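You operate a simulated robot arm through the tools that you are given. There is no shell and no other tool. Be economical: measure what you need, move in short steps, check, and stop when the job is done.

The job below is to be done with a simulated robot arm. You get a single attempt, and the scene is never put back.

JOB
Switch the monitor off, wipe its screen and brush the crumbs off the keyboard.
Fine: screen cloth and soft brush, each put back. Set down upright: soft brush. What is to be rubbed or washed off counts as gone when no trace of it is left.

Only the result counts: the job must be done as asked and must still hold three seconds after the hand-in. Knocking over, shifting, dropping, spilling or breaking anything else fails it. Flat cloth is picked up by pressing the open fingertips on it (5 to 10 N) and closing them slowly along it; thin cloth reads only 2 to 8 mm in the jaws.

ROBOT AND FRAMES
A 7-joint arm with a two-finger parallel gripper, fixed in place. Base frame: the origin is at the foot of the arm, x ahead of it, y to its left, z up; the work surface is at about z = 750. Lengths are in mm, angles in degrees, forces in N, time in s.
With the tool pointing down near the work surface it reaches from about 280 to 740 mm from the base axis. Its first joint turns from -115.0 to 115.0 degrees. Payload 3.91 kg.
The TCP is the grasp point between the finger pads, 30 mm short of the fingertips. In the tool frame z runs along the fingers and y along their closing line. The gripper opens to 110 mm. The fingers are 20 mm wide and 10 mm thick; the gripper's body (48 by 112 mm) begins 55 mm behind the TCP.
Orientation is that of the tool frame in the base frame, as a unit quaternion [w, x, y, z]. With the fingers straight down and closing along the base's y, the tool's x points along the base's -x, its y along +y and its z along -z.

CONTROLS
- The arm moves only by the tool servo_tool. Its argument "increments" is a list that holds one entry, the list of rows, each a list of 7 numbers: the shift along the tool's x, y, z in mm, then the turn, a rotation vector about the tool's x, y, z in degrees, then the closure, from 0 (fully open) to 1 (shut). In form: [[[tx, ty, tz, wx, wy, wz, fingers], ...]]. A call has 1 to 8 rows; each row is the pose to reach, as a shift and turn from the pose commanded when the call began, along the tool's axes at that moment. A row lasts 0.2 s, in which the tool goes at most 50 mm and 8.6 degrees; a call with a longer step from one row to the next is refused whole, and so is a gripper value outside its range. Where a pose cannot be reached the arm comes as near as it can. A force on the tool above 40 N (or 10 N above the force at the start of the call, whichever is more), or a blocked arm, ends the call early, and 0.2 s more pass. Each finger travels about 108 mm/s and halts on what it meets, pressing with about 26 N; the grip force reading is that of the motor and also rises with nothing between the fingers. The clock runs only during rows and for 0.2 s after the last one: add rows that repeat a pose to give the fingers time. The reply holds the time, the measured pose of the TCP, the force on the tool along the base axes, the opening and the grip force, in the units named above and with some noise, with the torque about the TCP (base axes, N m) and any sound that the robot's microphone picked up.
- Cameras (640 x 400 px; columns grow to the right, rows downward): "scene" is fixed at [400.2, -658.2, 1404.2]; the picture's right is [0.99, 0.16, 0.00], its down [0.06, -0.34, -0.94] and it looks along [-0.15, 0.93, -0.35] (base axes); focal length 332 px, centre (320, 200). "wrist" rides on the gripper at [72, 17, -103] in the tool frame; the picture's right is [-0.23, 0.97, 0.00], its down [-0.76, -0.18, -0.62] and it looks along [-0.61, -0.14, 0.78] (tool axes); focal length 222 px, centre (320, 200). There is no depth. A picture from a camera that has moved, and an enlarged one, comes with that camera's place and axes in the base frame and with its lens. The place of the scene camera against the robot may be out by one fixed shift of up to 18 mm in any direction.
- snapshot(camera): a new picture of that camera. No time passes.
- move_column(by): slides the trunk up (or, below 0, down) by that many mm; the arm rides with it, the base frame stays. It gives what a move gives, with no picture.
- inspect(camera, box): a new picture of the part [left, top, right, bottom] of that camera's present view, enlarged. No time passes.
- hand_in(): hands the job in; it is judged then, once.

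Go step by step. Nothing tells you positions but the pictures and the camera data: compare them with the known pose of the tool, close in by small moves and look again before you grip or let go. The budget is 120 turns and 68 pictures, counting those below and the enlarged ones. Unless the task says otherwise, let go and move clear before handing in, and close with one line.

The tools are called after "Call:" as a command line: name --argument value ..., lists and objects as JSON in quotes. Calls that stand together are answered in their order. servo_tool: Moves the arm, as the interface text tells. Its arguments: {"type":"object","properties":{"increments":{"type":"array","items":{"type":"array","items":{"type":"array","items":{"type":"number"}}}}},"required":["increments"]} The other tools are called the same way: move_column (by) slides the trunk up or down; snapshot (camera) takes a picture; inspect (camera, box) takes an enlarged picture of a part of a camera's view; hand_in () hands the job in.

At the start:

```text
t: 0.0
eef_pos: [351.2, 389.3, 1235.9]
tcp_rot: [-0.001, 0.0, 1.0, -0.001]
wrist_force: [0.4, 0.3, 0.3]
torque: [0.0, 0.03, 0.01]
gripper_width: 110.2
grasp_force: 0.1
trunk travel left (down, up): [-775.0, 215.0]
```

scene: 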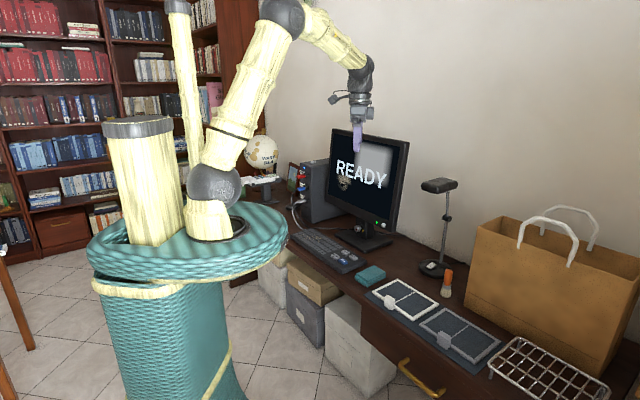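
wrist: 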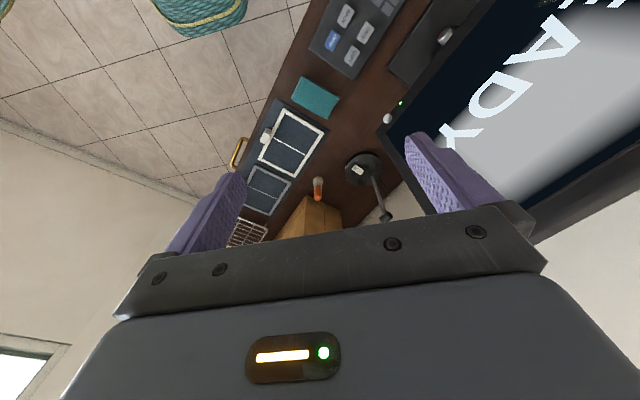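

I see a monitor showing READY, a keyboard, a teal cloth, two framed trays, a small orange-handled brush and a lamp. I'll look closer at each first.

Call:
inspect --camera "scene" --box '[270, 110, 430, 280]'

Call:
inspect --camera "scene" --box '[340, 170, 520, 370]'

Call:
inspect --camera "wrist" --box '[220, 0, 480, 230]'

```text
2.35 times, centred on (350, 195) of scene
camera zoom: at [400.2, -658.2, 1404.2], right [0.99, 0.16, 0.0], down [0.06, -0.34, -0.94], along [-0.15, 0.93, -0.35], focal length 782 px, centre (249, 212)
```

zoom: 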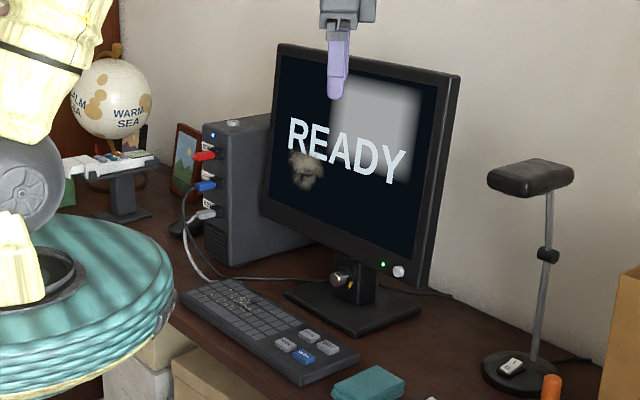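

```text
2.00 times, centred on (430, 270) of scene
camera zoom: at [400.2, -658.2, 1404.2], right [0.99, 0.16, 0.0], down [0.06, -0.34, -0.94], along [-0.15, 0.93, -0.35], focal length 664 px, centre (100, 60)
```

zoom: 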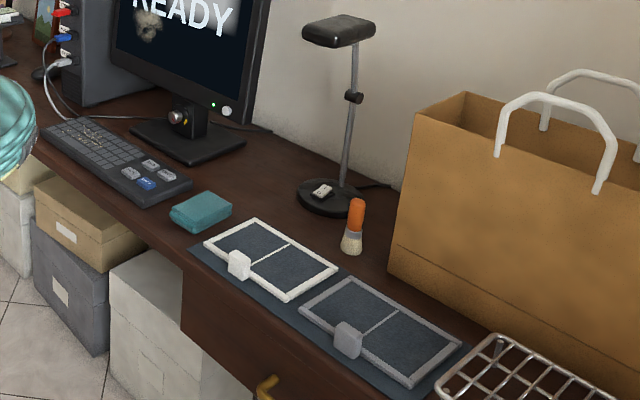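

```text
1.74 times, centred on (350, 115) of wrist
camera zoom: at [278.3, 404.2, 1339.0], right [0.23, 0.97, 0.0], down [0.76, -0.18, 0.62], along [0.61, -0.14, -0.78], focal length 386 px, centre (268, 348)
```

zoom: 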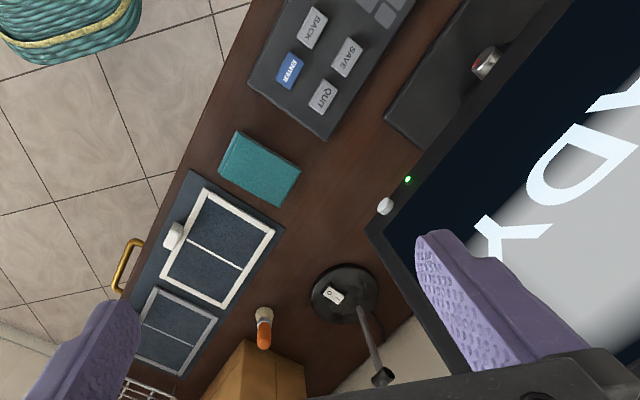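

The white button beside the green LED on the bezel is at about (455, 495, 890), and the monitor faces the base. The smudge is on the left of its screen. I turn the wrist camera toward the monitor for a better look.

Call:
servo_tool --increments '[[[5, -6, 20, 0, 0, -6, 0], [10, -12, 40, 0, 0, -12, 0], [15, -18, 60, 0, 0, -18, 0], [20, -24, 80, 0, 0, -24, 0], [25, -30, 100, 0, 0, -30, 0], [30, -39, 120, 0, 0, -36, 0], [31, -39, 136, 0, 0, -42, 0], [31, -39, 136, 0, 0, -45, 0]]]'

Call:
snapshot --camera "wrist"

Call:
inspect --camera "scene" --box '[280, 130, 440, 290]'

```text
t: 1.8
eef_pos: [320.1, 349.4, 1099.9]
tcp_rot: [0.001, -0.384, 0.924, 0.0]
wrist_force: [0.0, 0.2, 0.7]
torque: [0.02, 0.01, 0.01]
gripper_width: 110.0
grasp_force: 0.1
trunk travel left (down, up): [-775.0, 215.0]
```

```text
62 pictures are left
camera wrist: at [256.4, 308.0, 1203.3], right [-0.53, 0.85, 0.0], down [0.66, 0.41, 0.62], along [0.53, 0.33, -0.78], focal length 222 px, centre (320, 200)
```

wrist: 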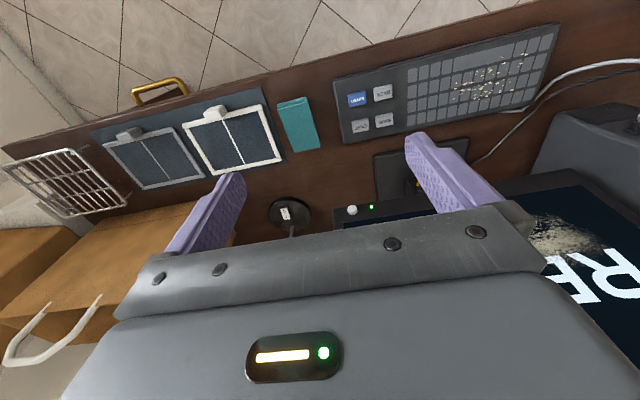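

```text
2.50 times, centred on (360, 210) of scene
camera zoom: at [400.2, -658.2, 1404.2], right [0.99, 0.16, 0.0], down [0.06, -0.34, -0.94], along [-0.15, 0.93, -0.35], focal length 830 px, centre (220, 175)
```

zoom: 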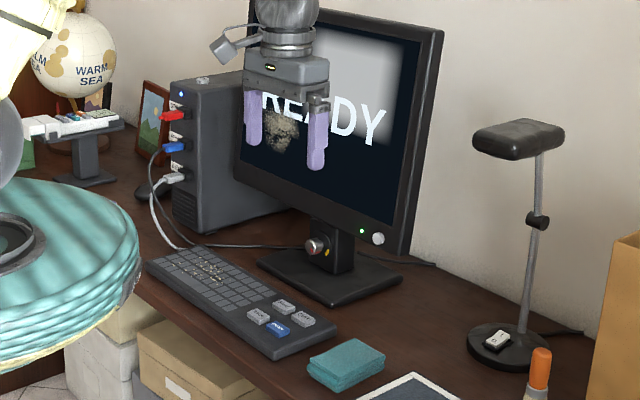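

The button works out at about (458, 501, 889). I tilt the tool toward horizontal to face the monitor squarely.

Call:
servo_tool --increments '[[[0, 2, 20, 0, -8, 0, 0], [0, 4, 40, 0, -16, 0, 0.2], [0, 6, 60, 0, -24, 0, 0.4], [0, 8, 80, 0, -32, 0, 0.6], [-5, 10, 100, 0, -40, 0, 0.8], [-10, 10, 120, 0, -48, 0, 1], [-15, 10, 140, 0, -56, 0, 1], [-20, 10, 150, 0, -64, 0, 1]]]'

Call:
servo_tool --increments '[[[0, 0, 0, 0, -6.5, 0, 1], [0, 0, 0, 0, -13, 0, 1], [0, 0, 0, 0, -19.5, 0, 1], [0, 0, 0, 0, -26, 0, 1], [0, 0, 0, 0, -26, 0, 1]]]'

Call:
snapshot --camera "wrist"

Call:
snapshot --camera "scene"

```text
t: 3.6
eef_pos: [327.0, 370.8, 950.2]
tcp_rot: [0.49, -0.325, 0.783, 0.203]
wrist_force: [0.5, 1.0, 0.7]
torque: [0.05, 0.0, 0.01]
gripper_width: 0.3
grasp_force: 25.9
trunk travel left (down, up): [-775.0, 215.0]
```

```text
t: 4.8
eef_pos: [327.2, 372.0, 948.1]
tcp_rot: [0.654, -0.27, 0.653, 0.271]
wrist_force: [-0.4, -0.3, 0.3]
torque: [0.0, 0.01, -0.01]
gripper_width: 0.0
grasp_force: 25.8
trunk travel left (down, up): [-775.0, 215.0]
```

```text
60 pictures are left
camera wrist: at [242.8, 308.7, 877.2], right [-0.69, 0.69, 0.23], down [-0.32, -0.57, 0.76], along [0.65, 0.45, 0.61], focal length 222 px, centre (320, 200)
```

wrist: 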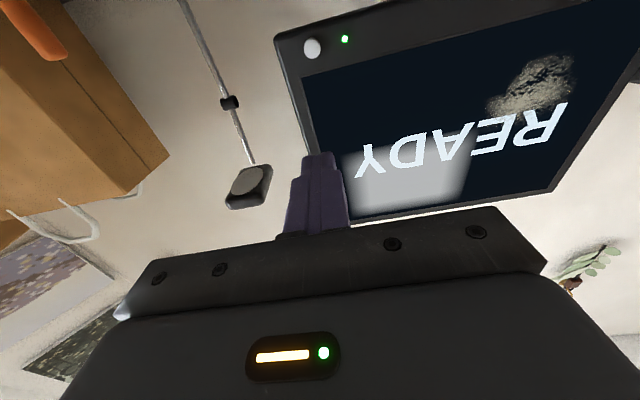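

```text
59 pictures are left
```

scene: 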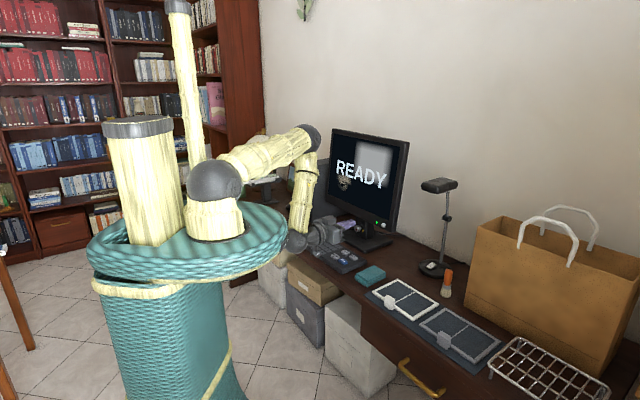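

The three views agree: the button is at about (458, 503, 893), straight ahead and 55 mm below the closed fingers. I approach to just short of it.

Call:
servo_tool --increments '[[[15, 0, 10, 0, 0, 0, 1], [30, 0, 30, 0, 0, 0, 1], [45, 0, 60, 0, 0, 0, 1], [55, 0, 90, 0, 0, 0, 1], [55, 0, 120, 0, 0, 0, 1], [55, 0, 130, 0, 0, 0, 1], [55, 0, 130, 0, 0, 0, 1]]]'

Call:
snapshot --camera "wrist"

Call:
inspect --camera "scene" --box '[300, 130, 460, 290]'

```text
t: 6.4
eef_pos: [418.8, 464.0, 892.6]
tcp_rot: [0.653, -0.272, 0.653, 0.271]
wrist_force: [-0.2, 0.2, 0.0]
torque: [-0.01, 0.02, 0.0]
gripper_width: 0.0
grasp_force: 25.7
trunk travel left (down, up): [-775.0, 215.0]
```

```text
58 pictures are left
camera wrist: at [334.6, 400.8, 821.1], right [-0.69, 0.69, 0.23], down [-0.31, -0.57, 0.76], along [0.65, 0.45, 0.61], focal length 222 px, centre (320, 200)
```

wrist: 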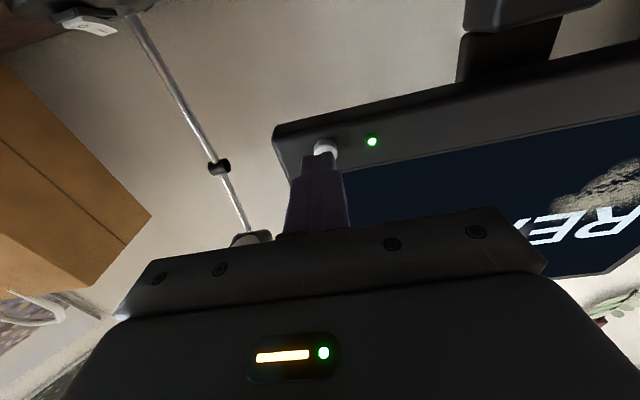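

```text
2.50 times, centred on (380, 210) of scene
camera zoom: at [400.2, -658.2, 1404.2], right [0.99, 0.16, 0.0], down [0.06, -0.34, -0.94], along [-0.15, 0.93, -0.35], focal length 830 px, centre (170, 175)
```

zoom: 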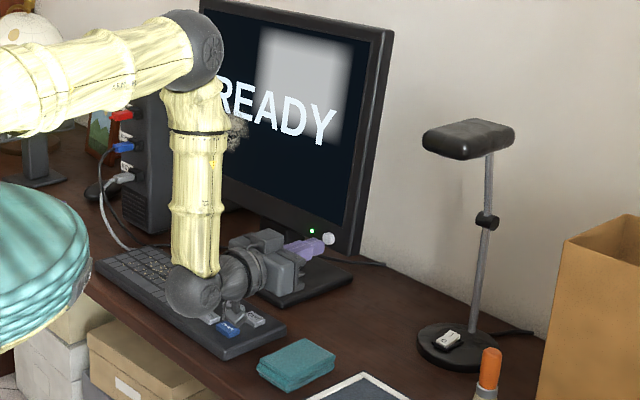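

The fingertip lies about 25 mm short of the button and 3 mm off to the right and below. I correct and press gently.

Call:
servo_tool --increments '[[[-3, 3, 8, 0, 0, 0, 1], [-3, 3, 14, 0, 0, 0, 1], [-3, 3, 18, 0, 0, 0, 1], [-3, 3, 20, 0, 0, 0, 1], [-3, 3, 20, 0, 0, 0, 1]]]'

Call:
inspect --camera "wrist" --box '[260, 90, 420, 220]'

```text
t: 7.6
eef_pos: [430.2, 480.5, 895.7]
tcp_rot: [0.653, -0.27, 0.654, 0.271]
wrist_force: [-0.7, -1.9, -0.4]
torque: [-0.04, 0.0, -0.01]
gripper_width: 0.0
grasp_force: 26.2
trunk travel left (down, up): [-775.0, 215.0]
heard: click
```

```text
3.08 times, centred on (340, 155) of wrist
camera zoom: at [345.7, 416.5, 825.1], right [-0.69, 0.69, 0.23], down [-0.31, -0.57, 0.76], along [0.65, 0.45, 0.61], focal length 684 px, centre (258, 338)
```

zoom: 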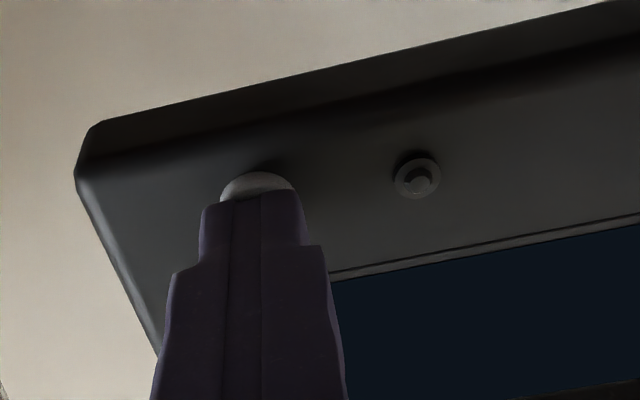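

A click sounded and the LED went dark. I back off straight and check the screen.

Call:
servo_tool --increments '[[[0, 0, -20, 0, 0, 0, 1], [0, 0, -50, 0, 0, 0, 1], [-30, 0, -80, 0, 0, 0, 1], [-60, 0, -110, 0, 0, 0, 1], [-100, 0, -130, 0, 0, 0, 1], [-100, 0, -130, 0, 0, 0, 1]]]'

Call:
snapshot --camera "wrist"

Call:
inspect --camera "scene" --box '[300, 110, 460, 290]'

```text
t: 9.0
eef_pos: [342.1, 385.8, 997.4]
tcp_rot: [0.653, -0.271, 0.653, 0.271]
wrist_force: [0.0, 0.5, -0.2]
torque: [0.0, -0.01, 0.02]
gripper_width: 0.0
grasp_force: 25.6
trunk travel left (down, up): [-775.0, 215.0]
```

```text
55 pictures are left
camera wrist: at [256.8, 322.5, 925.9], right [-0.69, 0.69, 0.23], down [-0.31, -0.57, 0.76], along [0.65, 0.45, 0.61], focal length 222 px, centre (320, 200)
```

wrist: 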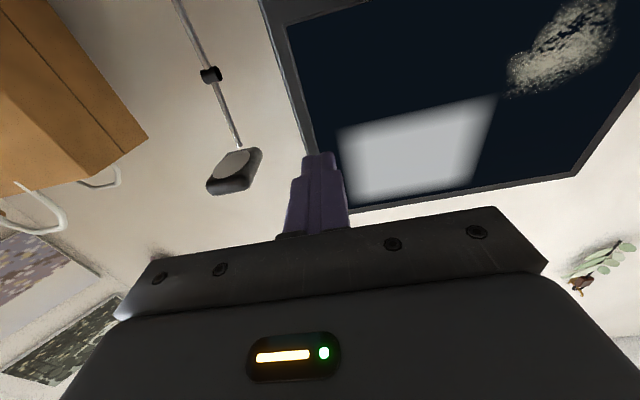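

```text
2.22 times, centred on (380, 200) of scene
camera zoom: at [400.2, -658.2, 1404.2], right [0.99, 0.16, 0.0], down [0.06, -0.34, -0.94], along [-0.15, 0.93, -0.35], focal length 738 px, centre (187, 200)
```

zoom: 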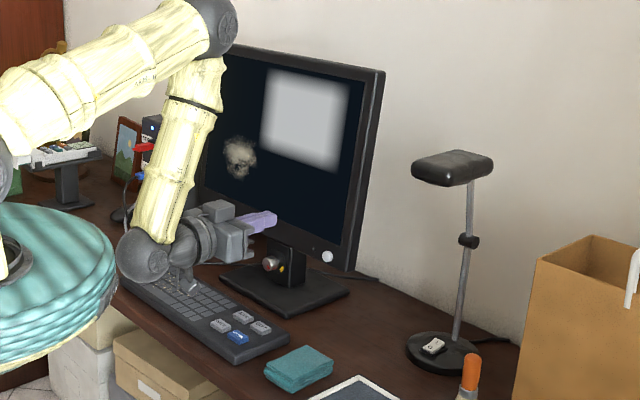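

The screen is off, and only the smudge remains, plus a bright patch that looks like a reflection. Next I bring the tool down over the folded teal cloth at about (414, 358) for a closer look.

Call:
servo_tool --increments '[[[0, -8, 0, 0, 8, 0, 1], [0, -16, 0, 0, 16, 0, 0.8], [0, -24, 0, 0, 24, 0, 0.6], [0, -32, 0, 0, 32, 0, 0.4], [10, -40, 0, 0, 40, 0, 0.2], [20, -50, 0, 0, 48, 0, 0], [40, -60, 6, 0, 56, 0, 0], [50, -70, 12, 0, 64, 0, 0]]]'

Call:
servo_tool --increments '[[[0, 0, 0, 0, 6.5, 0, 0], [0, 0, 0, 0, 13, 0, 0], [0, 0, 0, 0, 19.5, 0, 0], [0, 0, 0, 0, 26, 0, 0], [0, 0, 0, 0, 26, 0, 0]]]'

Call:
snapshot --camera "wrist"

```text
t: 10.8
eef_pos: [397.6, 346.1, 946.7]
tcp_rot: [0.208, -0.374, 0.9, 0.087]
wrist_force: [0.1, 0.0, 0.1]
torque: [0.03, -0.04, 0.02]
gripper_width: 110.0
grasp_force: 0.1
trunk travel left (down, up): [-775.0, 215.0]
```

```text
t: 12.0
eef_pos: [396.9, 345.9, 946.7]
tcp_rot: [-0.001, -0.383, 0.924, 0.0]
wrist_force: [0.8, -0.4, 0.4]
torque: [-0.02, -0.01, 0.02]
gripper_width: 110.3
grasp_force: 0.0
trunk travel left (down, up): [-775.0, 215.0]
```

```text
53 pictures are left
camera wrist: at [333.5, 305.6, 1051.4], right [-0.53, 0.85, 0.0], down [0.66, 0.41, 0.62], along [0.53, 0.33, -0.78], focal length 222 px, centre (320, 200)
```

wrist: 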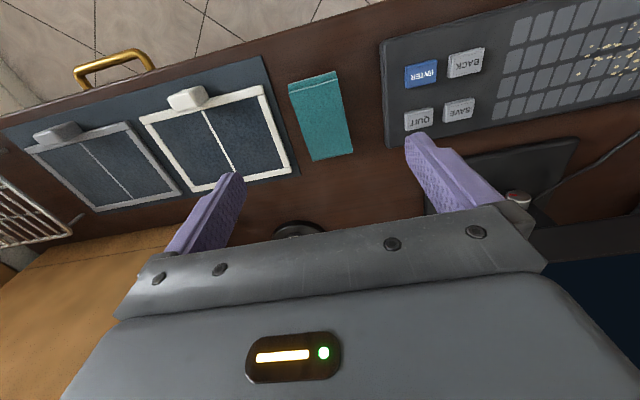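

Call:
inspect --camera "wrist" --box '[270, 50, 370, 180]'

Call:
inspect --camera "scene" --box '[350, 255, 470, 330]'

```text
3.08 times, centred on (320, 115) of wrist
camera zoom: at [333.5, 305.6, 1051.4], right [-0.53, 0.85, 0.0], down [0.66, 0.41, 0.62], along [0.53, 0.33, -0.78], focal length 684 px, centre (320, 462)
```

zoom: 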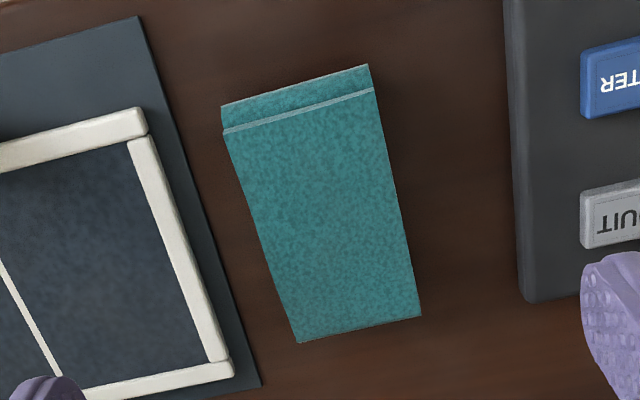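

```text
5.33 times, centred on (410, 292) of scene
camera zoom: at [400.2, -658.2, 1404.2], right [0.99, 0.16, 0.0], down [0.06, -0.34, -0.94], along [-0.15, 0.93, -0.35], focal length 1772 px, centre (-160, -293)
```

zoom: 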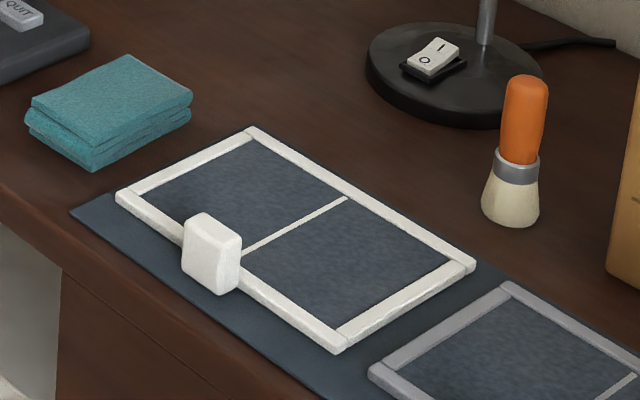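

The cloth is a folded pad about 57 x 100 mm and 20–25 mm thick, centred near (415, 361) and lined up with the tool. I descend above it with the jaws opened to about 80 mm.

Call:
servo_tool --increments '[[[-8, -2, 30, 0, 0, 0, 0.1], [-16, -2, 60, 0, 0, 0, 0.2], [-24, -2, 90, 0, 0, 0, 0.27], [-24, -2, 110, 0, 0, 0, 0.27], [-24, -2, 120, 0, 0, 0, 0.27], [-24, -2, 120, 0, 0, 0, 0.27]]]'

Call:
snapshot --camera "wrist"

Call:
inspect --camera "scene" --box '[320, 220, 440, 320]'

```text
t: 13.4
eef_pos: [414.1, 362.2, 826.7]
tcp_rot: [0.0, -0.384, 0.923, 0.0]
wrist_force: [-0.4, -0.1, -0.1]
torque: [0.0, -0.01, 0.04]
gripper_width: 80.0
grasp_force: 0.1
trunk travel left (down, up): [-775.0, 215.0]
```

```text
50 pictures are left
camera wrist: at [352.3, 321.5, 930.6], right [-0.53, 0.85, 0.0], down [0.66, 0.41, 0.62], along [0.53, 0.33, -0.78], focal length 222 px, centre (320, 200)
```

wrist: 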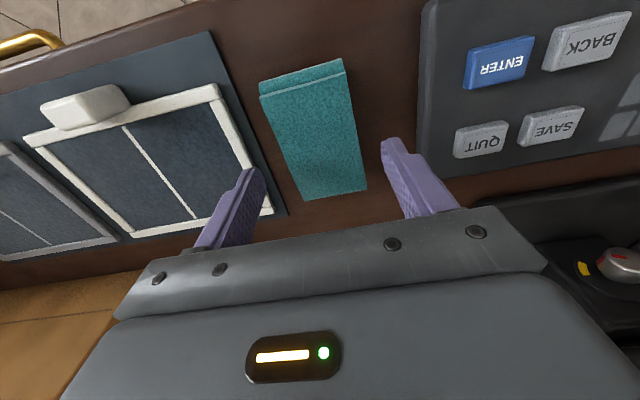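

```text
4.00 times, centred on (380, 270) of scene
camera zoom: at [400.2, -658.2, 1404.2], right [0.99, 0.16, 0.0], down [0.06, -0.34, -0.94], along [-0.15, 0.93, -0.35], focal length 1329 px, centre (80, -80)
```

zoom: 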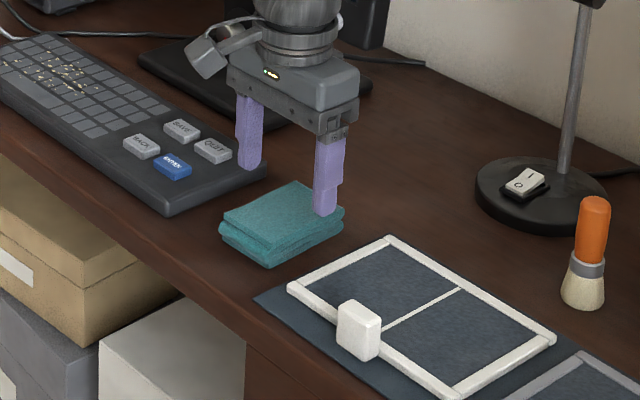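

The pad is centred between the fingers. I lower to put the fingertips about 10 mm above the table, then close.

Call:
servo_tool --increments '[[[0, -1.5, 15, 0, 0, 0, 0.27], [0, -1.5, 30, 0, 0, 0, 0.27], [0, -1.5, 36.7, 0, 0, 0, 0.27], [0, -1.5, 36.7, 0, 0, 0, 0.4], [0, -1.5, 36.7, 0, 0, 0, 0.5], [0, -1.5, 36.7, 0, 0, 0, 0.7], [0, -1.5, 36.7, 0, 0, 0, 0.7], [0, -1.5, 36.7, 0, 0, 0, 0.7]]]'

Call:
snapshot --camera "wrist"

Call:
inspect --camera "scene" --box '[320, 220, 440, 320]'

```text
t: 15.2
eef_pos: [416.9, 361.1, 790.9]
tcp_rot: [0.0, -0.383, 0.924, 0.0]
wrist_force: [0.1, 0.2, 0.4]
torque: [0.05, -0.01, 0.02]
gripper_width: 57.6
grasp_force: 26.0
trunk travel left (down, up): [-775.0, 215.0]
```

```text
48 pictures are left
camera wrist: at [353.9, 319.0, 893.9], right [-0.53, 0.85, 0.0], down [0.66, 0.41, 0.62], along [0.53, 0.33, -0.78], focal length 222 px, centre (320, 200)
```

wrist: 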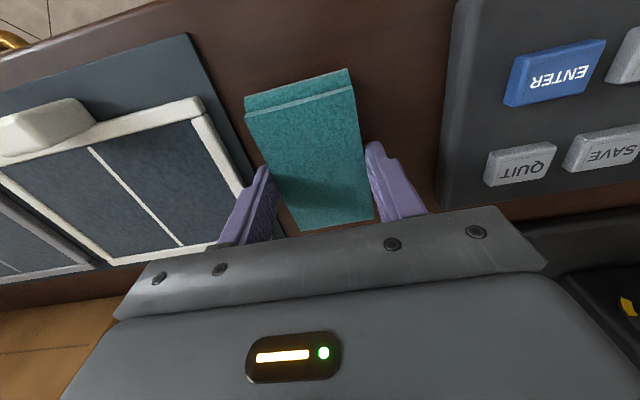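

```text
4.00 times, centred on (380, 270) of scene
camera zoom: at [400.2, -658.2, 1404.2], right [0.99, 0.16, 0.0], down [0.06, -0.34, -0.94], along [-0.15, 0.93, -0.35], focal length 1329 px, centre (80, -80)
```

zoom: 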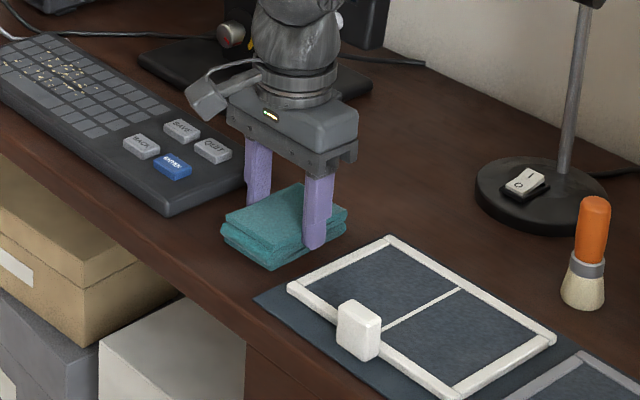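

The pad is held firmly at 57.6 mm, and its put-back pose is TCP (416.5, 361, 791). I lift it straight up.

Call:
servo_tool --increments '[[[0, 0, -15, 0, 0, 0, 0.8], [0, 0, -40, 0, 0, 0, 0.8], [0, 0, -80, 0, 0, 0, 0.8], [0, 0, -120, 0, 0, 0, 0.8], [0, 0, -160, 0, 0, 0, 0.8], [0, 0, -200, 0, 0, 0, 0.8], [0, 0, -200, 0, 0, 0, 0.8]]]'

Call:
snapshot --camera "wrist"

```text
t: 16.8
eef_pos: [416.2, 360.2, 991.8]
tcp_rot: [-0.001, -0.383, 0.924, 0.0]
wrist_force: [0.4, -0.3, 0.1]
torque: [-0.01, 0.03, 0.01]
gripper_width: 57.0
grasp_force: 26.1
trunk travel left (down, up): [-775.0, 215.0]
```

```text
46 pictures are left
camera wrist: at [353.0, 318.6, 1094.9], right [-0.53, 0.85, 0.0], down [0.66, 0.41, 0.62], along [0.53, 0.33, -0.78], focal length 222 px, centre (320, 200)
```

wrist: 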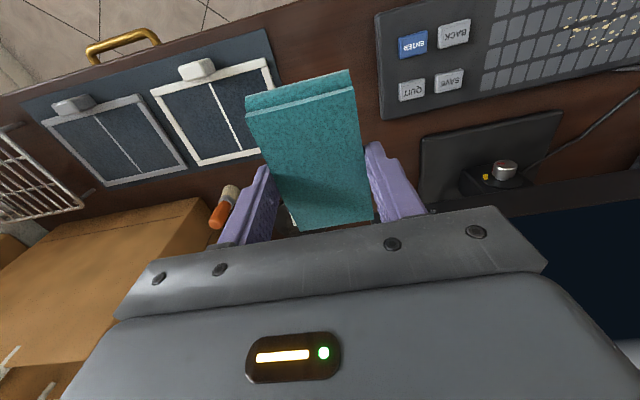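

The pad is held well. I carry it left toward the smudge, which is at about (278, 705, 1000), while turning the tool horizontal and staying well clear of the screen.

Call:
servo_tool --increments '[[[0, 20, -4, 0, -8, 0, 0.8], [0, 50, -8, 0, -16, 0, 0.8], [0, 80, -8, 0, -24, 0, 0.8], [0, 110, -8, 0, -32, 0, 0.8], [0, 140, -8, 0, -40, 0, 0.8], [0, 170, -8, 0, -48, 0, 0.8], [0, 200, -8, 0, -56, 0, 0.8], [0, 220, -8, 0, -64, 0, 0.8]]]'

Call:
servo_tool --increments '[[[0, 0, 0, 0, -6.5, 0, 0.8], [0, 0, 0, 0, -13, 0, 0.8], [0, 0, 0, 0, -19.5, 0, 0.8], [0, 0, 0, 0, -26, 0, 0.8], [0, 0, 0, 0, -26, 0, 0.8]]]'

Call:
snapshot --camera "wrist"

Call:
inspect --camera "scene" --box '[240, 90, 440, 290]'

```text
t: 18.6
eef_pos: [261.3, 517.2, 997.9]
tcp_rot: [0.491, -0.325, 0.783, 0.203]
wrist_force: [-0.1, -0.3, -0.8]
torque: [0.01, -0.02, -0.02]
gripper_width: 57.3
grasp_force: 25.9
trunk travel left (down, up): [-775.0, 215.0]
```

```text
t: 19.8
eef_pos: [260.2, 516.1, 998.1]
tcp_rot: [0.654, -0.27, 0.652, 0.271]
wrist_force: [-0.6, 1.0, 0.2]
torque: [0.01, 0.02, -0.04]
gripper_width: 57.0
grasp_force: 25.5
trunk travel left (down, up): [-775.0, 215.0]
```

```text
45 pictures are left
camera wrist: at [175.9, 453.0, 926.3], right [-0.69, 0.69, 0.23], down [-0.32, -0.57, 0.76], along [0.65, 0.45, 0.61], focal length 222 px, centre (320, 200)
```

wrist: 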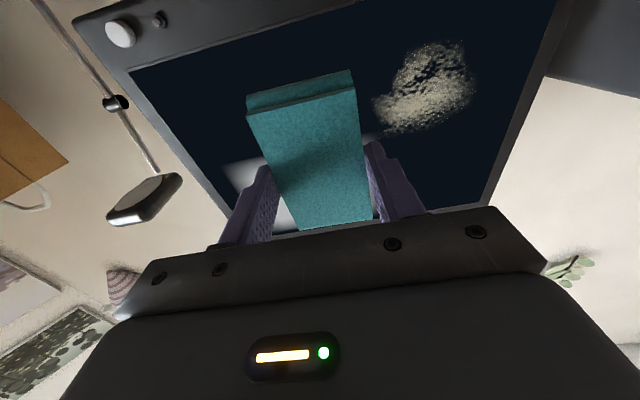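

```text
2.00 times, centred on (340, 190) of scene
camera zoom: at [400.2, -658.2, 1404.2], right [0.99, 0.16, 0.0], down [0.06, -0.34, -0.94], along [-0.15, 0.93, -0.35], focal length 664 px, centre (280, 220)
```

zoom: 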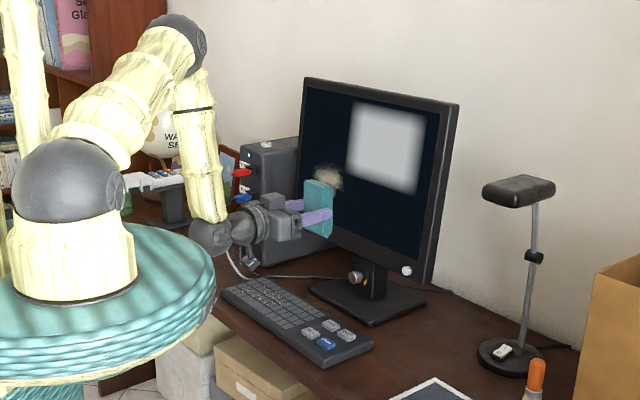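

The monitor leans back about 3°, and its screen plane at smudge height is about 694 mm out. The smudge is roughly 100 x 85 mm around (283, 698, 1002). I move to its right edge and approach.

Call:
servo_tool --increments '[[[0, 15, 20, 0, 1, 0, 0.8], [0, 30, 45, 0, 2, 0, 0.8], [0, 45, 65, 0, 3, 0, 0.8], [-4, 60, 80, 0, 3, 0, 0.8], [-4, 60, 88, 0, 3, 0, 0.8], [-4, 60, 88, 0, 3, 0, 0.8]]]'

Call:
snapshot --camera "wrist"

Call:
inspect --camera "scene" --box '[280, 110, 400, 260]'

```text
t: 21.2
eef_pos: [280.9, 621.0, 1002.3]
tcp_rot: [0.636, -0.278, 0.67, 0.264]
wrist_force: [0.2, 0.4, -0.6]
torque: [-0.03, 0.0, -0.02]
gripper_width: 57.0
grasp_force: 26.0
trunk travel left (down, up): [-775.0, 215.0]
```

```text
43 pictures are left
camera wrist: at [193.4, 555.5, 936.1], right [-0.68, 0.7, 0.23], down [-0.29, -0.54, 0.79], along [0.67, 0.48, 0.57], focal length 222 px, centre (320, 200)
```

wrist: 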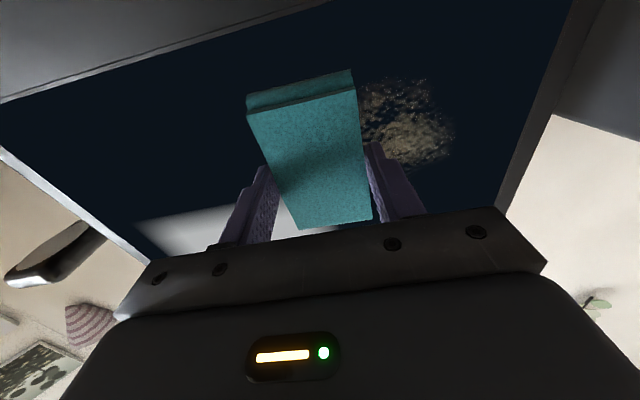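

```text
2.67 times, centred on (340, 185) of scene
camera zoom: at [400.2, -658.2, 1404.2], right [0.99, 0.16, 0.0], down [0.06, -0.34, -0.94], along [-0.15, 0.93, -0.35], focal length 886 px, centre (267, 240)
```

zoom: 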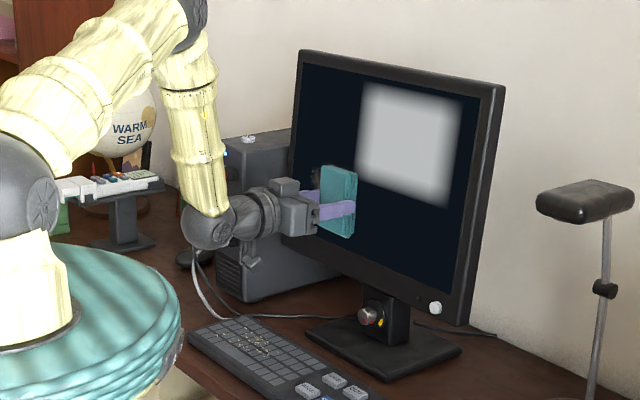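

The pad is about 15 mm from the screen, so I probe forward gently.

Call:
servo_tool --increments '[[[0, 0, 3, 0, 0, 0, 0.8], [0, 0, 6, 0, 0, 0, 0.8], [0, 0, 8, 0, 0, 0, 0.8], [0, 0, 9, 0, 0, 0, 0.8]]]'

```text
t: 22.2
eef_pos: [287.0, 626.5, 1001.2]
tcp_rot: [0.636, -0.279, 0.67, 0.264]
wrist_force: [-0.6, -1.3, 0.2]
torque: [-0.16, 0.07, -0.02]
gripper_width: 57.0
grasp_force: 26.1
trunk travel left (down, up): [-775.0, 215.0]
```

Call:
servo_tool --increments '[[[0, 0, 1, 0, 0, 0, 0.8], [0, 0, 2, 0, 0, 0, 0.8], [0, 0, 2, 0, 0, 0, 0.8]]]'

```text
t: 23.0
eef_pos: [287.4, 628.9, 1002.8]
tcp_rot: [0.636, -0.278, 0.67, 0.264]
wrist_force: [-10.9, -12.4, -1.1]
torque: [-0.65, 0.5, -0.19]
gripper_width: 56.9
grasp_force: 25.8
trunk travel left (down, up): [-775.0, 215.0]
```

Contact is 16 N but at the pad's lower edge, so the screen leans back a bit more than I set. I pitch the tool further to seat the pad flat.

Call:
servo_tool --increments '[[[0, 0, -0.5, 0, 1, 0, 0.8], [0, 0, -0.5, 0, 2, 0, 0.8], [0, 0, -0.5, 0, 3, 0, 0.8], [0, 0, -0.5, 0, 3, 0, 0.8]]]'

```text
t: 24.0
eef_pos: [286.2, 628.9, 1002.2]
tcp_rot: [0.618, -0.284, 0.687, 0.256]
wrist_force: [-0.2, 0.3, -0.3]
torque: [-0.04, 0.03, -0.02]
gripper_width: 56.6
grasp_force: 26.8
trunk travel left (down, up): [-775.0, 215.0]
```

Force dropped to zero, so the pad is now more nearly parallel. I advance in 1 mm steps.

Call:
servo_tool --increments '[[[0, 0, 1, 0, 0, 0, 0.8], [0, 0, 2, 0, 0, 0, 0.8], [0, 0, 2, 0, 0, 0, 0.8]]]'

```text
t: 24.8
eef_pos: [287.8, 630.3, 1001.1]
tcp_rot: [0.618, -0.285, 0.686, 0.256]
wrist_force: [-9.2, -12.1, -2.2]
torque: [0.44, -0.3, -0.11]
gripper_width: 57.3
grasp_force: 25.7
trunk travel left (down, up): [-775.0, 215.0]
```

Call:
servo_tool --increments '[[[0, 0, -1, 0, -0.7, 0, 0.8], [0, 0, -0.5, 0, -1.3, 0, 0.8], [0, 0, -0.5, 0, -1.3, 0, 0.8]]]'

```text
t: 25.6
eef_pos: [288.7, 629.2, 1002.7]
tcp_rot: [0.626, -0.283, 0.679, 0.26]
wrist_force: [-7.2, -7.2, -4.3]
torque: [-0.53, 0.47, -0.05]
gripper_width: 56.8
grasp_force: 25.8
trunk travel left (down, up): [-775.0, 215.0]
```

The alignment is nearly flat at 10 N. I start the lateral sweep to the left and watch the force.

Call:
servo_tool --increments '[[[0, 5, 0, 0, 0.6, 0, 0.8], [0, 15, 0, 0, 0.6, 0, 0.8], [0, 25, 0, 0, 0.6, 0, 0.8], [0, 35, 0, 0, 0.6, 0, 0.8], [0, 45, 0, 0, 0.6, 0, 0.8]]]'

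Call:
snapshot --camera "wrist"

```text
t: 26.8
eef_pos: [256.2, 661.7, 1001.5]
tcp_rot: [0.623, -0.283, 0.683, 0.257]
wrist_force: [-1.9, -4.2, 0.2]
torque: [0.08, -0.1, -0.07]
gripper_width: 57.0
grasp_force: 25.8
trunk travel left (down, up): [-775.0, 215.0]
```

```text
41 pictures are left
camera wrist: at [167.1, 593.8, 939.1], right [-0.67, 0.7, 0.23], down [-0.26, -0.51, 0.82], along [0.69, 0.49, 0.53], focal length 222 px, centre (320, 200)
```

wrist: 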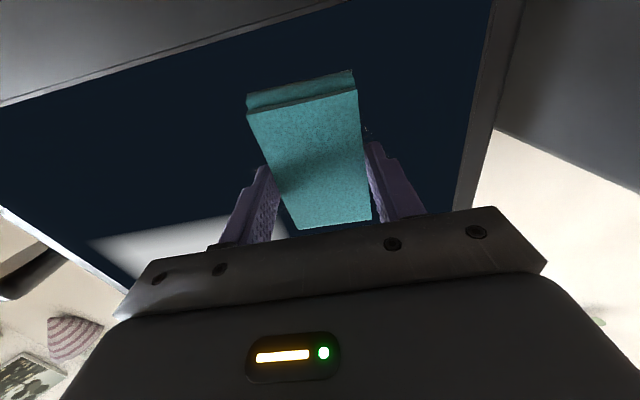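

The swept area is clean. I continue left with slightly more pressure.

Call:
servo_tool --increments '[[[0, 5, 0.7, 0, 0, 0, 0.8], [0, 15, 0.8, 0, 0, 0, 0.8], [0, 25, 1, 0, 0, 0, 0.8], [0, 35, 1, 0, 0, 0, 0.8], [0, 45, 1, 0, 0, 0, 0.8]]]'

Call:
snapshot --camera "wrist"

```text
t: 28.0
eef_pos: [225.5, 692.8, 1003.9]
tcp_rot: [0.622, -0.284, 0.682, 0.259]
wrist_force: [-6.1, -10.8, 0.0]
torque: [-0.05, 0.01, -0.16]
gripper_width: 56.8
grasp_force: 26.0
trunk travel left (down, up): [-775.0, 215.0]
```

```text
40 pictures are left
camera wrist: at [136.0, 625.3, 941.1], right [-0.67, 0.7, 0.23], down [-0.26, -0.52, 0.82], along [0.69, 0.49, 0.53], focal length 222 px, centre (320, 200)
```

wrist: 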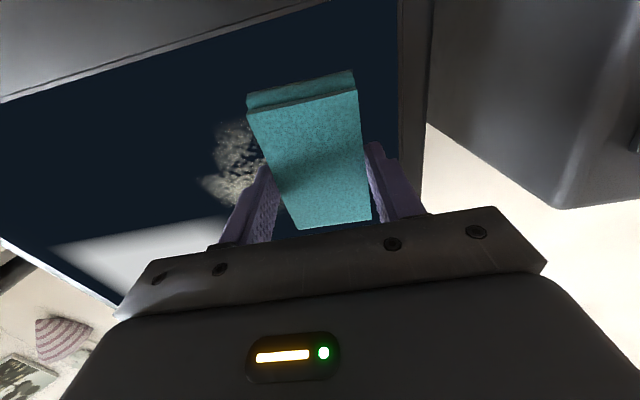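

The smudge's right part is still visible to the right of the pad, so one light pass isn't enough. I sweep back over it with steady pressure.

Call:
servo_tool --increments '[[[0, -15, 0.2, 0, 0, 0, 0.8], [0, -30, 0.2, 0, 0, 0, 0.8], [0, -45, 0, 0, 0, 0, 0.8], [0, -60, 0, 0, 0, 0, 0.8], [0, -75, 0, 0, 0, 0, 0.8], [0, -90, -0.2, 0, 0, 0, 0.8], [0, -110, -0.2, 0, 0, 0, 0.8], [0, -125, -0.2, 0, 0, 0, 0.8]]]'

Call:
snapshot --camera "wrist"

```text
t: 29.8
eef_pos: [313.4, 605.4, 1002.0]
tcp_rot: [0.623, -0.283, 0.682, 0.258]
wrist_force: [-13.0, -6.7, 1.4]
torque: [-0.02, 0.1, 0.15]
gripper_width: 57.1
grasp_force: 26.0
trunk travel left (down, up): [-775.0, 215.0]
```

```text
39 pictures are left
camera wrist: at [223.8, 537.5, 939.6], right [-0.68, 0.7, 0.23], down [-0.26, -0.52, 0.82], along [0.69, 0.49, 0.53], focal length 222 px, centre (320, 200)
```

wrist: 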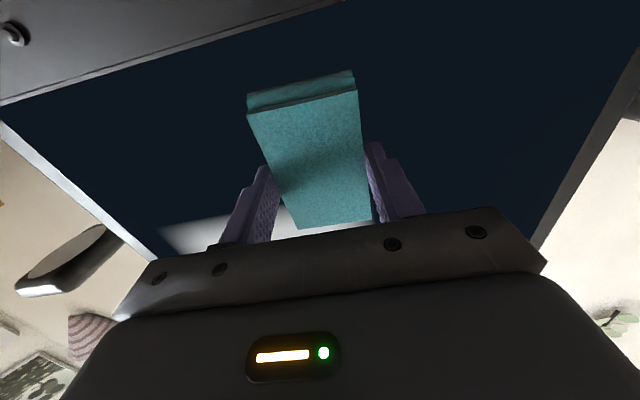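

Most of it is gone. I make one more sweep left for the faint remainder, then retract to look.

Call:
servo_tool --increments '[[[0, 15, 0.2, 0, 0, 0, 0.8], [0, 30, 0.2, 0, 0, 0, 0.8], [0, 45, 0.2, 0, 0, 0, 0.8], [0, 60, 0.2, 0, 0, 0, 0.8], [0, 75, 0.2, 0, 0, 0, 0.8], [0, 95, 0.2, 0, 0, 0, 0.8], [0, 115, 0.2, 0, 0, 0, 0.8], [0, 130, 0.2, 0, 0, 0, 0.8]]]'

Call:
servo_tool --increments '[[[0, 0, -10, 0, 0, 0, 0.8], [0, -20, -30, 0, 0, 0, 0.8], [0, -60, -60, 0, 0, 0, 0.8], [0, -100, -80, 0, 0, 0, 0.8], [0, -145, -100, 0, 0, 0, 0.8], [0, -145, -110, 0, 0, 0, 0.8]]]'

Call:
snapshot --camera "wrist"

Call:
inspect --camera "scene" --box '[300, 115, 430, 255]'

```text
t: 31.6
eef_pos: [221.1, 696.3, 1002.3]
tcp_rot: [0.622, -0.284, 0.683, 0.258]
wrist_force: [-3.2, -5.3, -0.6]
torque: [0.12, -0.13, -0.11]
gripper_width: 57.2
grasp_force: 26.0
trunk travel left (down, up): [-775.0, 215.0]
```

```text
t: 33.0
eef_pos: [248.3, 517.2, 1012.4]
tcp_rot: [0.622, -0.283, 0.682, 0.258]
wrist_force: [-0.9, 0.3, 0.0]
torque: [0.0, 0.0, 0.03]
gripper_width: 57.0
grasp_force: 26.9
trunk travel left (down, up): [-775.0, 215.0]
```

```text
38 pictures are left
camera wrist: at [159.2, 450.4, 949.8], right [-0.67, 0.7, 0.23], down [-0.26, -0.52, 0.82], along [0.69, 0.49, 0.53], focal length 222 px, centre (320, 200)
```

wrist: 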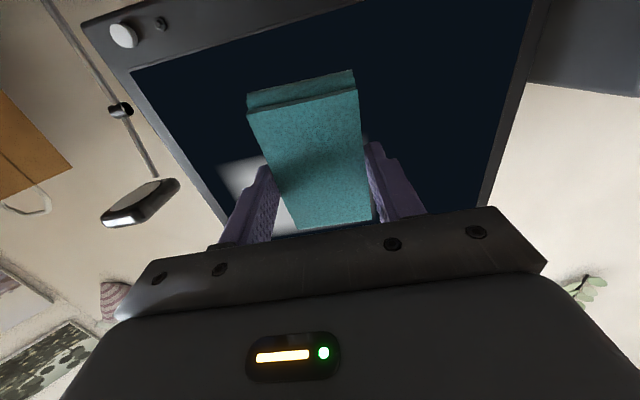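

```text
2.86 times, centred on (365, 185) of scene
camera zoom: at [400.2, -658.2, 1404.2], right [0.99, 0.16, 0.0], down [0.06, -0.34, -0.94], along [-0.15, 0.93, -0.35], focal length 949 px, centre (191, 243)
```

zoom: 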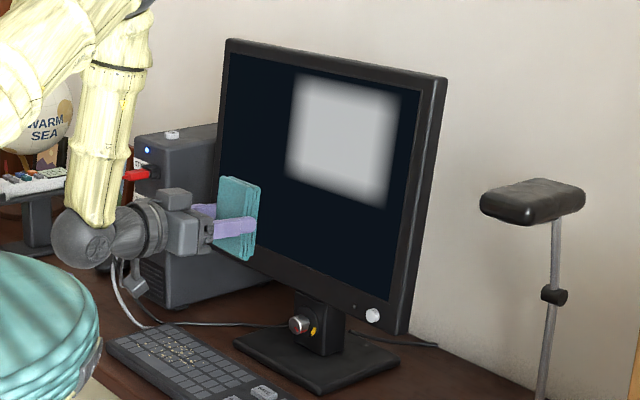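

The smudge appears gone. The bright patch sits at a fixed place on the glass, so I'll test it with the cloth too. I move in front of it and check the former smudge area from there.

Call:
servo_tool --increments '[[[-20, -20, 0, 0, 0, 0, 0.8], [-40, -45, 0, 0, 0, 0, 0.8], [-60, -70, 0, 0, 0, 0, 0.8], [-80, -95, 20, 0, 0, 0, 0.8], [-95, -120, 50, 0, 0, 0, 0.8], [-95, -120, 80, 0, 0, 0, 0.8], [-95, -120, 95, 0, 0, 0, 0.8], [-95, -120, 98, 0, 0, 0, 0.8]]]'

Call:
snapshot --camera "wrist"

Call:
inspect --camera "scene" --box '[300, 115, 430, 255]'

```text
t: 34.8
eef_pos: [409.2, 508.6, 1098.5]
tcp_rot: [0.622, -0.283, 0.682, 0.258]
wrist_force: [0.9, -0.3, -0.7]
torque: [0.01, 0.01, 0.01]
gripper_width: 56.8
grasp_force: 26.2
trunk travel left (down, up): [-775.0, 215.0]
```

```text
36 pictures are left
camera wrist: at [318.7, 440.7, 1035.5], right [-0.67, 0.7, 0.23], down [-0.26, -0.51, 0.82], along [0.69, 0.49, 0.53], focal length 222 px, centre (320, 200)
```

wrist: 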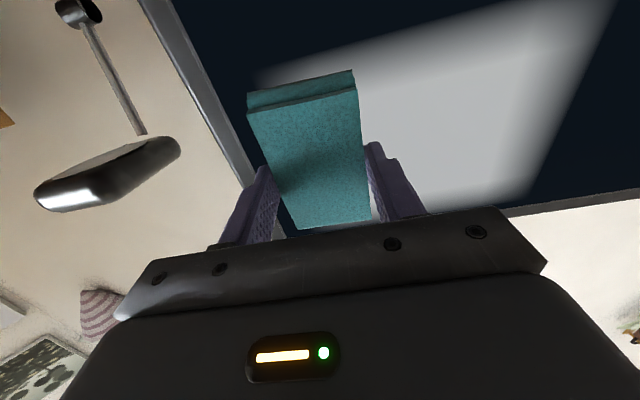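

```text
2.86 times, centred on (365, 185) of scene
camera zoom: at [400.2, -658.2, 1404.2], right [0.99, 0.16, 0.0], down [0.06, -0.34, -0.94], along [-0.15, 0.93, -0.35], focal length 949 px, centre (191, 243)
```

zoom: 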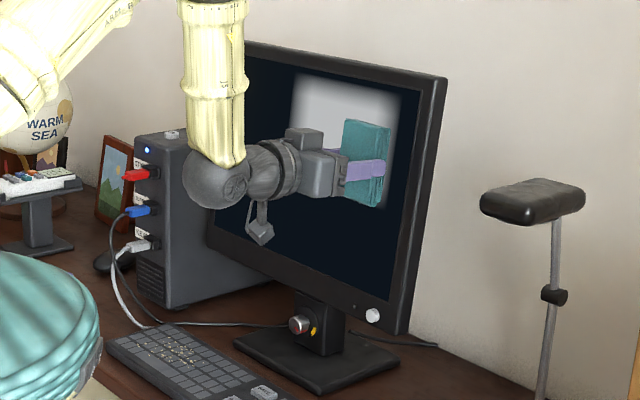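

Smudge area is clean. I probe onto the patch and do a short wipe.

Call:
servo_tool --increments '[[[0, 0, 5, 0, 0, 0, 0.8], [0, 0, 9, 0, 0, 0, 0.8], [0, 0, 11, 0, 0, 0, 0.8], [0, 0, 12, 0, 0, 0, 0.8]]]'

```text
t: 35.8
eef_pos: [417.3, 516.0, 1097.4]
tcp_rot: [0.622, -0.283, 0.682, 0.258]
wrist_force: [-1.0, -1.4, 0.7]
torque: [0.05, -0.02, -0.04]
gripper_width: 57.1
grasp_force: 26.1
trunk travel left (down, up): [-775.0, 215.0]
```

Call:
servo_tool --increments '[[[0, 0, 1, 0, 0, 0, 0.8], [0, 10, 1, 0, 0, 0, 0.8], [0, 25, 1, 0, 0, 0, 0.8], [0, 40, 1, 0, 0, 0, 0.8], [0, 60, 1, 0, 0, 0, 0.8], [0, 80, 1, 0, 0, 0, 0.8], [0, 100, 1, 0, 0, 0, 0.8]]]'

Call:
snapshot --camera "wrist"

```text
t: 37.4
eef_pos: [345.7, 585.9, 1097.2]
tcp_rot: [0.623, -0.283, 0.682, 0.258]
wrist_force: [-2.6, -2.3, -0.2]
torque: [-0.07, -0.07, -0.06]
gripper_width: 57.0
grasp_force: 26.1
trunk travel left (down, up): [-775.0, 215.0]
```

```text
34 pictures are left
camera wrist: at [256.4, 518.8, 1034.9], right [-0.68, 0.7, 0.23], down [-0.26, -0.52, 0.82], along [0.69, 0.49, 0.53], focal length 222 px, centre (320, 200)
```

wrist: 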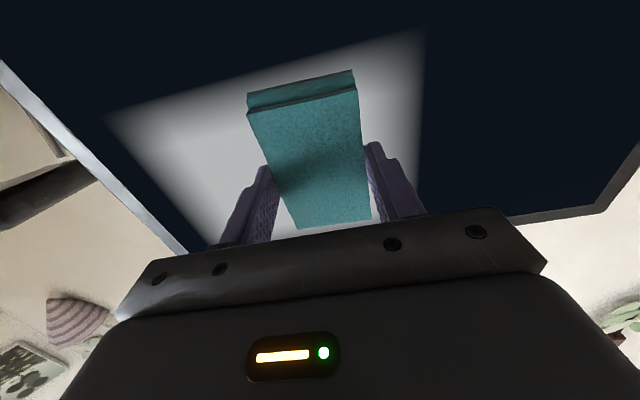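

The patch doesn't change under the cloth, so it is just glare on the glass; the smudge itself is gone. I retract and bring the cloth back above its place.

Call:
servo_tool --increments '[[[0, 0, -40, 0, 0, 0, 0.8], [0, -10, -80, 0, 0, 0, 0.8], [0, -40, -109, 0, 8, 0, 0.8], [20, -75, -109, 0, 16, 0, 0.8], [40, -110, -109, 0, 24, 0, 0.8], [60, -145, -109, 0, 32, 0, 0.8], [80, -180, -109, 0, 40, 0, 0.8], [100, -210, -109, 0, 48, 0, 0.8]]]'

Call:
servo_tool --increments '[[[0, 0, 0, 0, 8, 0, 0.8], [0, 0, 0, 0, 16, 0, 0.8], [0, 0, 0, 0, 24, 0, 0.8], [0, 0, 0, 0, 31, 0, 0.8], [0, 0, 0, 0, 36.7, 0, 0.8], [0, 0, 0, 0, 36.7, 0, 0.8]]]'

Call:
inspect --camera "scene" --box '[300, 115, 430, 255]'

```text
t: 39.2
eef_pos: [411.1, 355.4, 1007.9]
tcp_rot: [0.289, -0.363, 0.878, 0.12]
wrist_force: [0.5, 0.2, -0.4]
torque: [0.0, 0.01, 0.0]
gripper_width: 57.1
grasp_force: 25.8
trunk travel left (down, up): [-775.0, 215.0]
```

```text
t: 40.6
eef_pos: [411.9, 356.0, 1007.1]
tcp_rot: [-0.001, -0.382, 0.924, -0.001]
wrist_force: [-0.5, 0.0, -0.5]
torque: [-0.01, 0.01, -0.02]
gripper_width: 57.3
grasp_force: 25.2
trunk travel left (down, up): [-775.0, 215.0]
```

```text
2.86 times, centred on (365, 185) of scene
camera zoom: at [400.2, -658.2, 1404.2], right [0.99, 0.16, 0.0], down [0.06, -0.34, -0.94], along [-0.15, 0.93, -0.35], focal length 949 px, centre (191, 243)
```

zoom: 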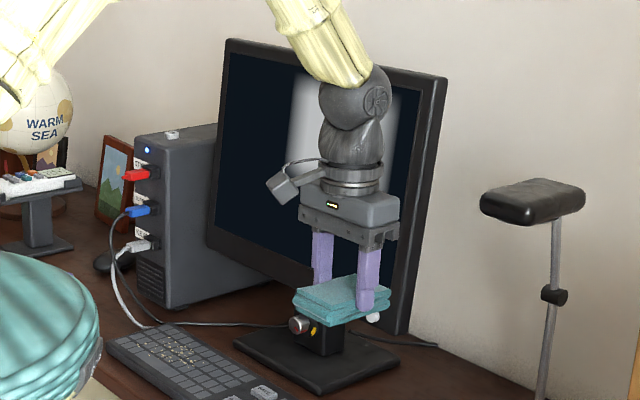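

The screen looks clean. I lower the cloth back to its original spot.

Call:
servo_tool --increments '[[[-3, 0, 45, 0, 0, 0, 0.8], [-6.7, 0, 90, 0, 0, 0, 0.8], [-6.7, 0, 135, 0, 0, 0, 0.8], [-6.7, 0, 175, 0, 0, 0, 0.8], [-6.7, 0, 200, 0, 0, 0, 0.8], [-6.7, 0, 210, 0, 0, 0, 0.8], [-6.7, 0, 213, 0, 0, 0, 0.8], [-6.7, 0, 213, 0, 0, 0, 0.8]]]'

Call:
servo_tool --increments '[[[0, 0, 1, 0, 0, 0, 0.8], [0, 0, 2.5, 0, 0, 0, 0.8], [0, 0, 2.5, 0, 0, 0, 0.8]]]'

```text
t: 42.4
eef_pos: [416.5, 359.1, 794.3]
tcp_rot: [-0.001, -0.383, 0.924, 0.0]
wrist_force: [0.6, -0.8, -1.5]
torque: [0.03, -0.01, 0.0]
gripper_width: 56.8
grasp_force: 26.1
trunk travel left (down, up): [-775.0, 215.0]
```

```text
t: 43.2
eef_pos: [417.4, 361.5, 792.8]
tcp_rot: [0.0, -0.383, 0.924, 0.0]
wrist_force: [-0.1, -0.3, 2.2]
torque: [0.09, -0.03, -0.03]
gripper_width: 56.8
grasp_force: 26.1
trunk travel left (down, up): [-775.0, 215.0]
```

Light contact with the table. I open to 80 mm and lift off.

Call:
servo_tool --increments '[[[0, 0, 0, 0, 0, 0, 0.4], [0, 0, 0, 0, 0, 0, 0.27], [0, 0, 0, 0, 0, 0, 0.27], [0, 0, -25, 0, 0, 0, 0.27], [0, 0, -60, 0, 0, 0, 0.27], [0, 0, -100, 0, 0, 0, 0.27], [0, 0, -140, 0, 0, 0, 0.27]]]'

Call:
snapshot --camera "wrist"

```text
t: 44.8
eef_pos: [415.2, 361.0, 932.6]
tcp_rot: [0.0, -0.382, 0.924, 0.0]
wrist_force: [-0.1, -0.4, -0.3]
torque: [-0.01, -0.04, -0.01]
gripper_width: 80.3
grasp_force: 0.0
trunk travel left (down, up): [-775.0, 215.0]
```

```text
32 pictures are left
camera wrist: at [352.2, 319.1, 1036.9], right [-0.53, 0.85, 0.0], down [0.66, 0.41, 0.62], along [0.53, 0.33, -0.78], focal length 222 px, centre (320, 200)
```

wrist: 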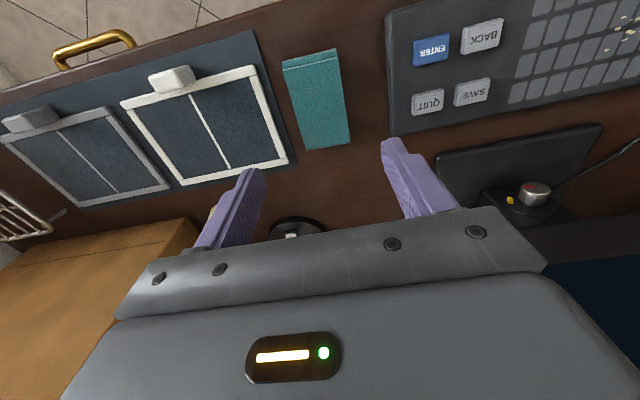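

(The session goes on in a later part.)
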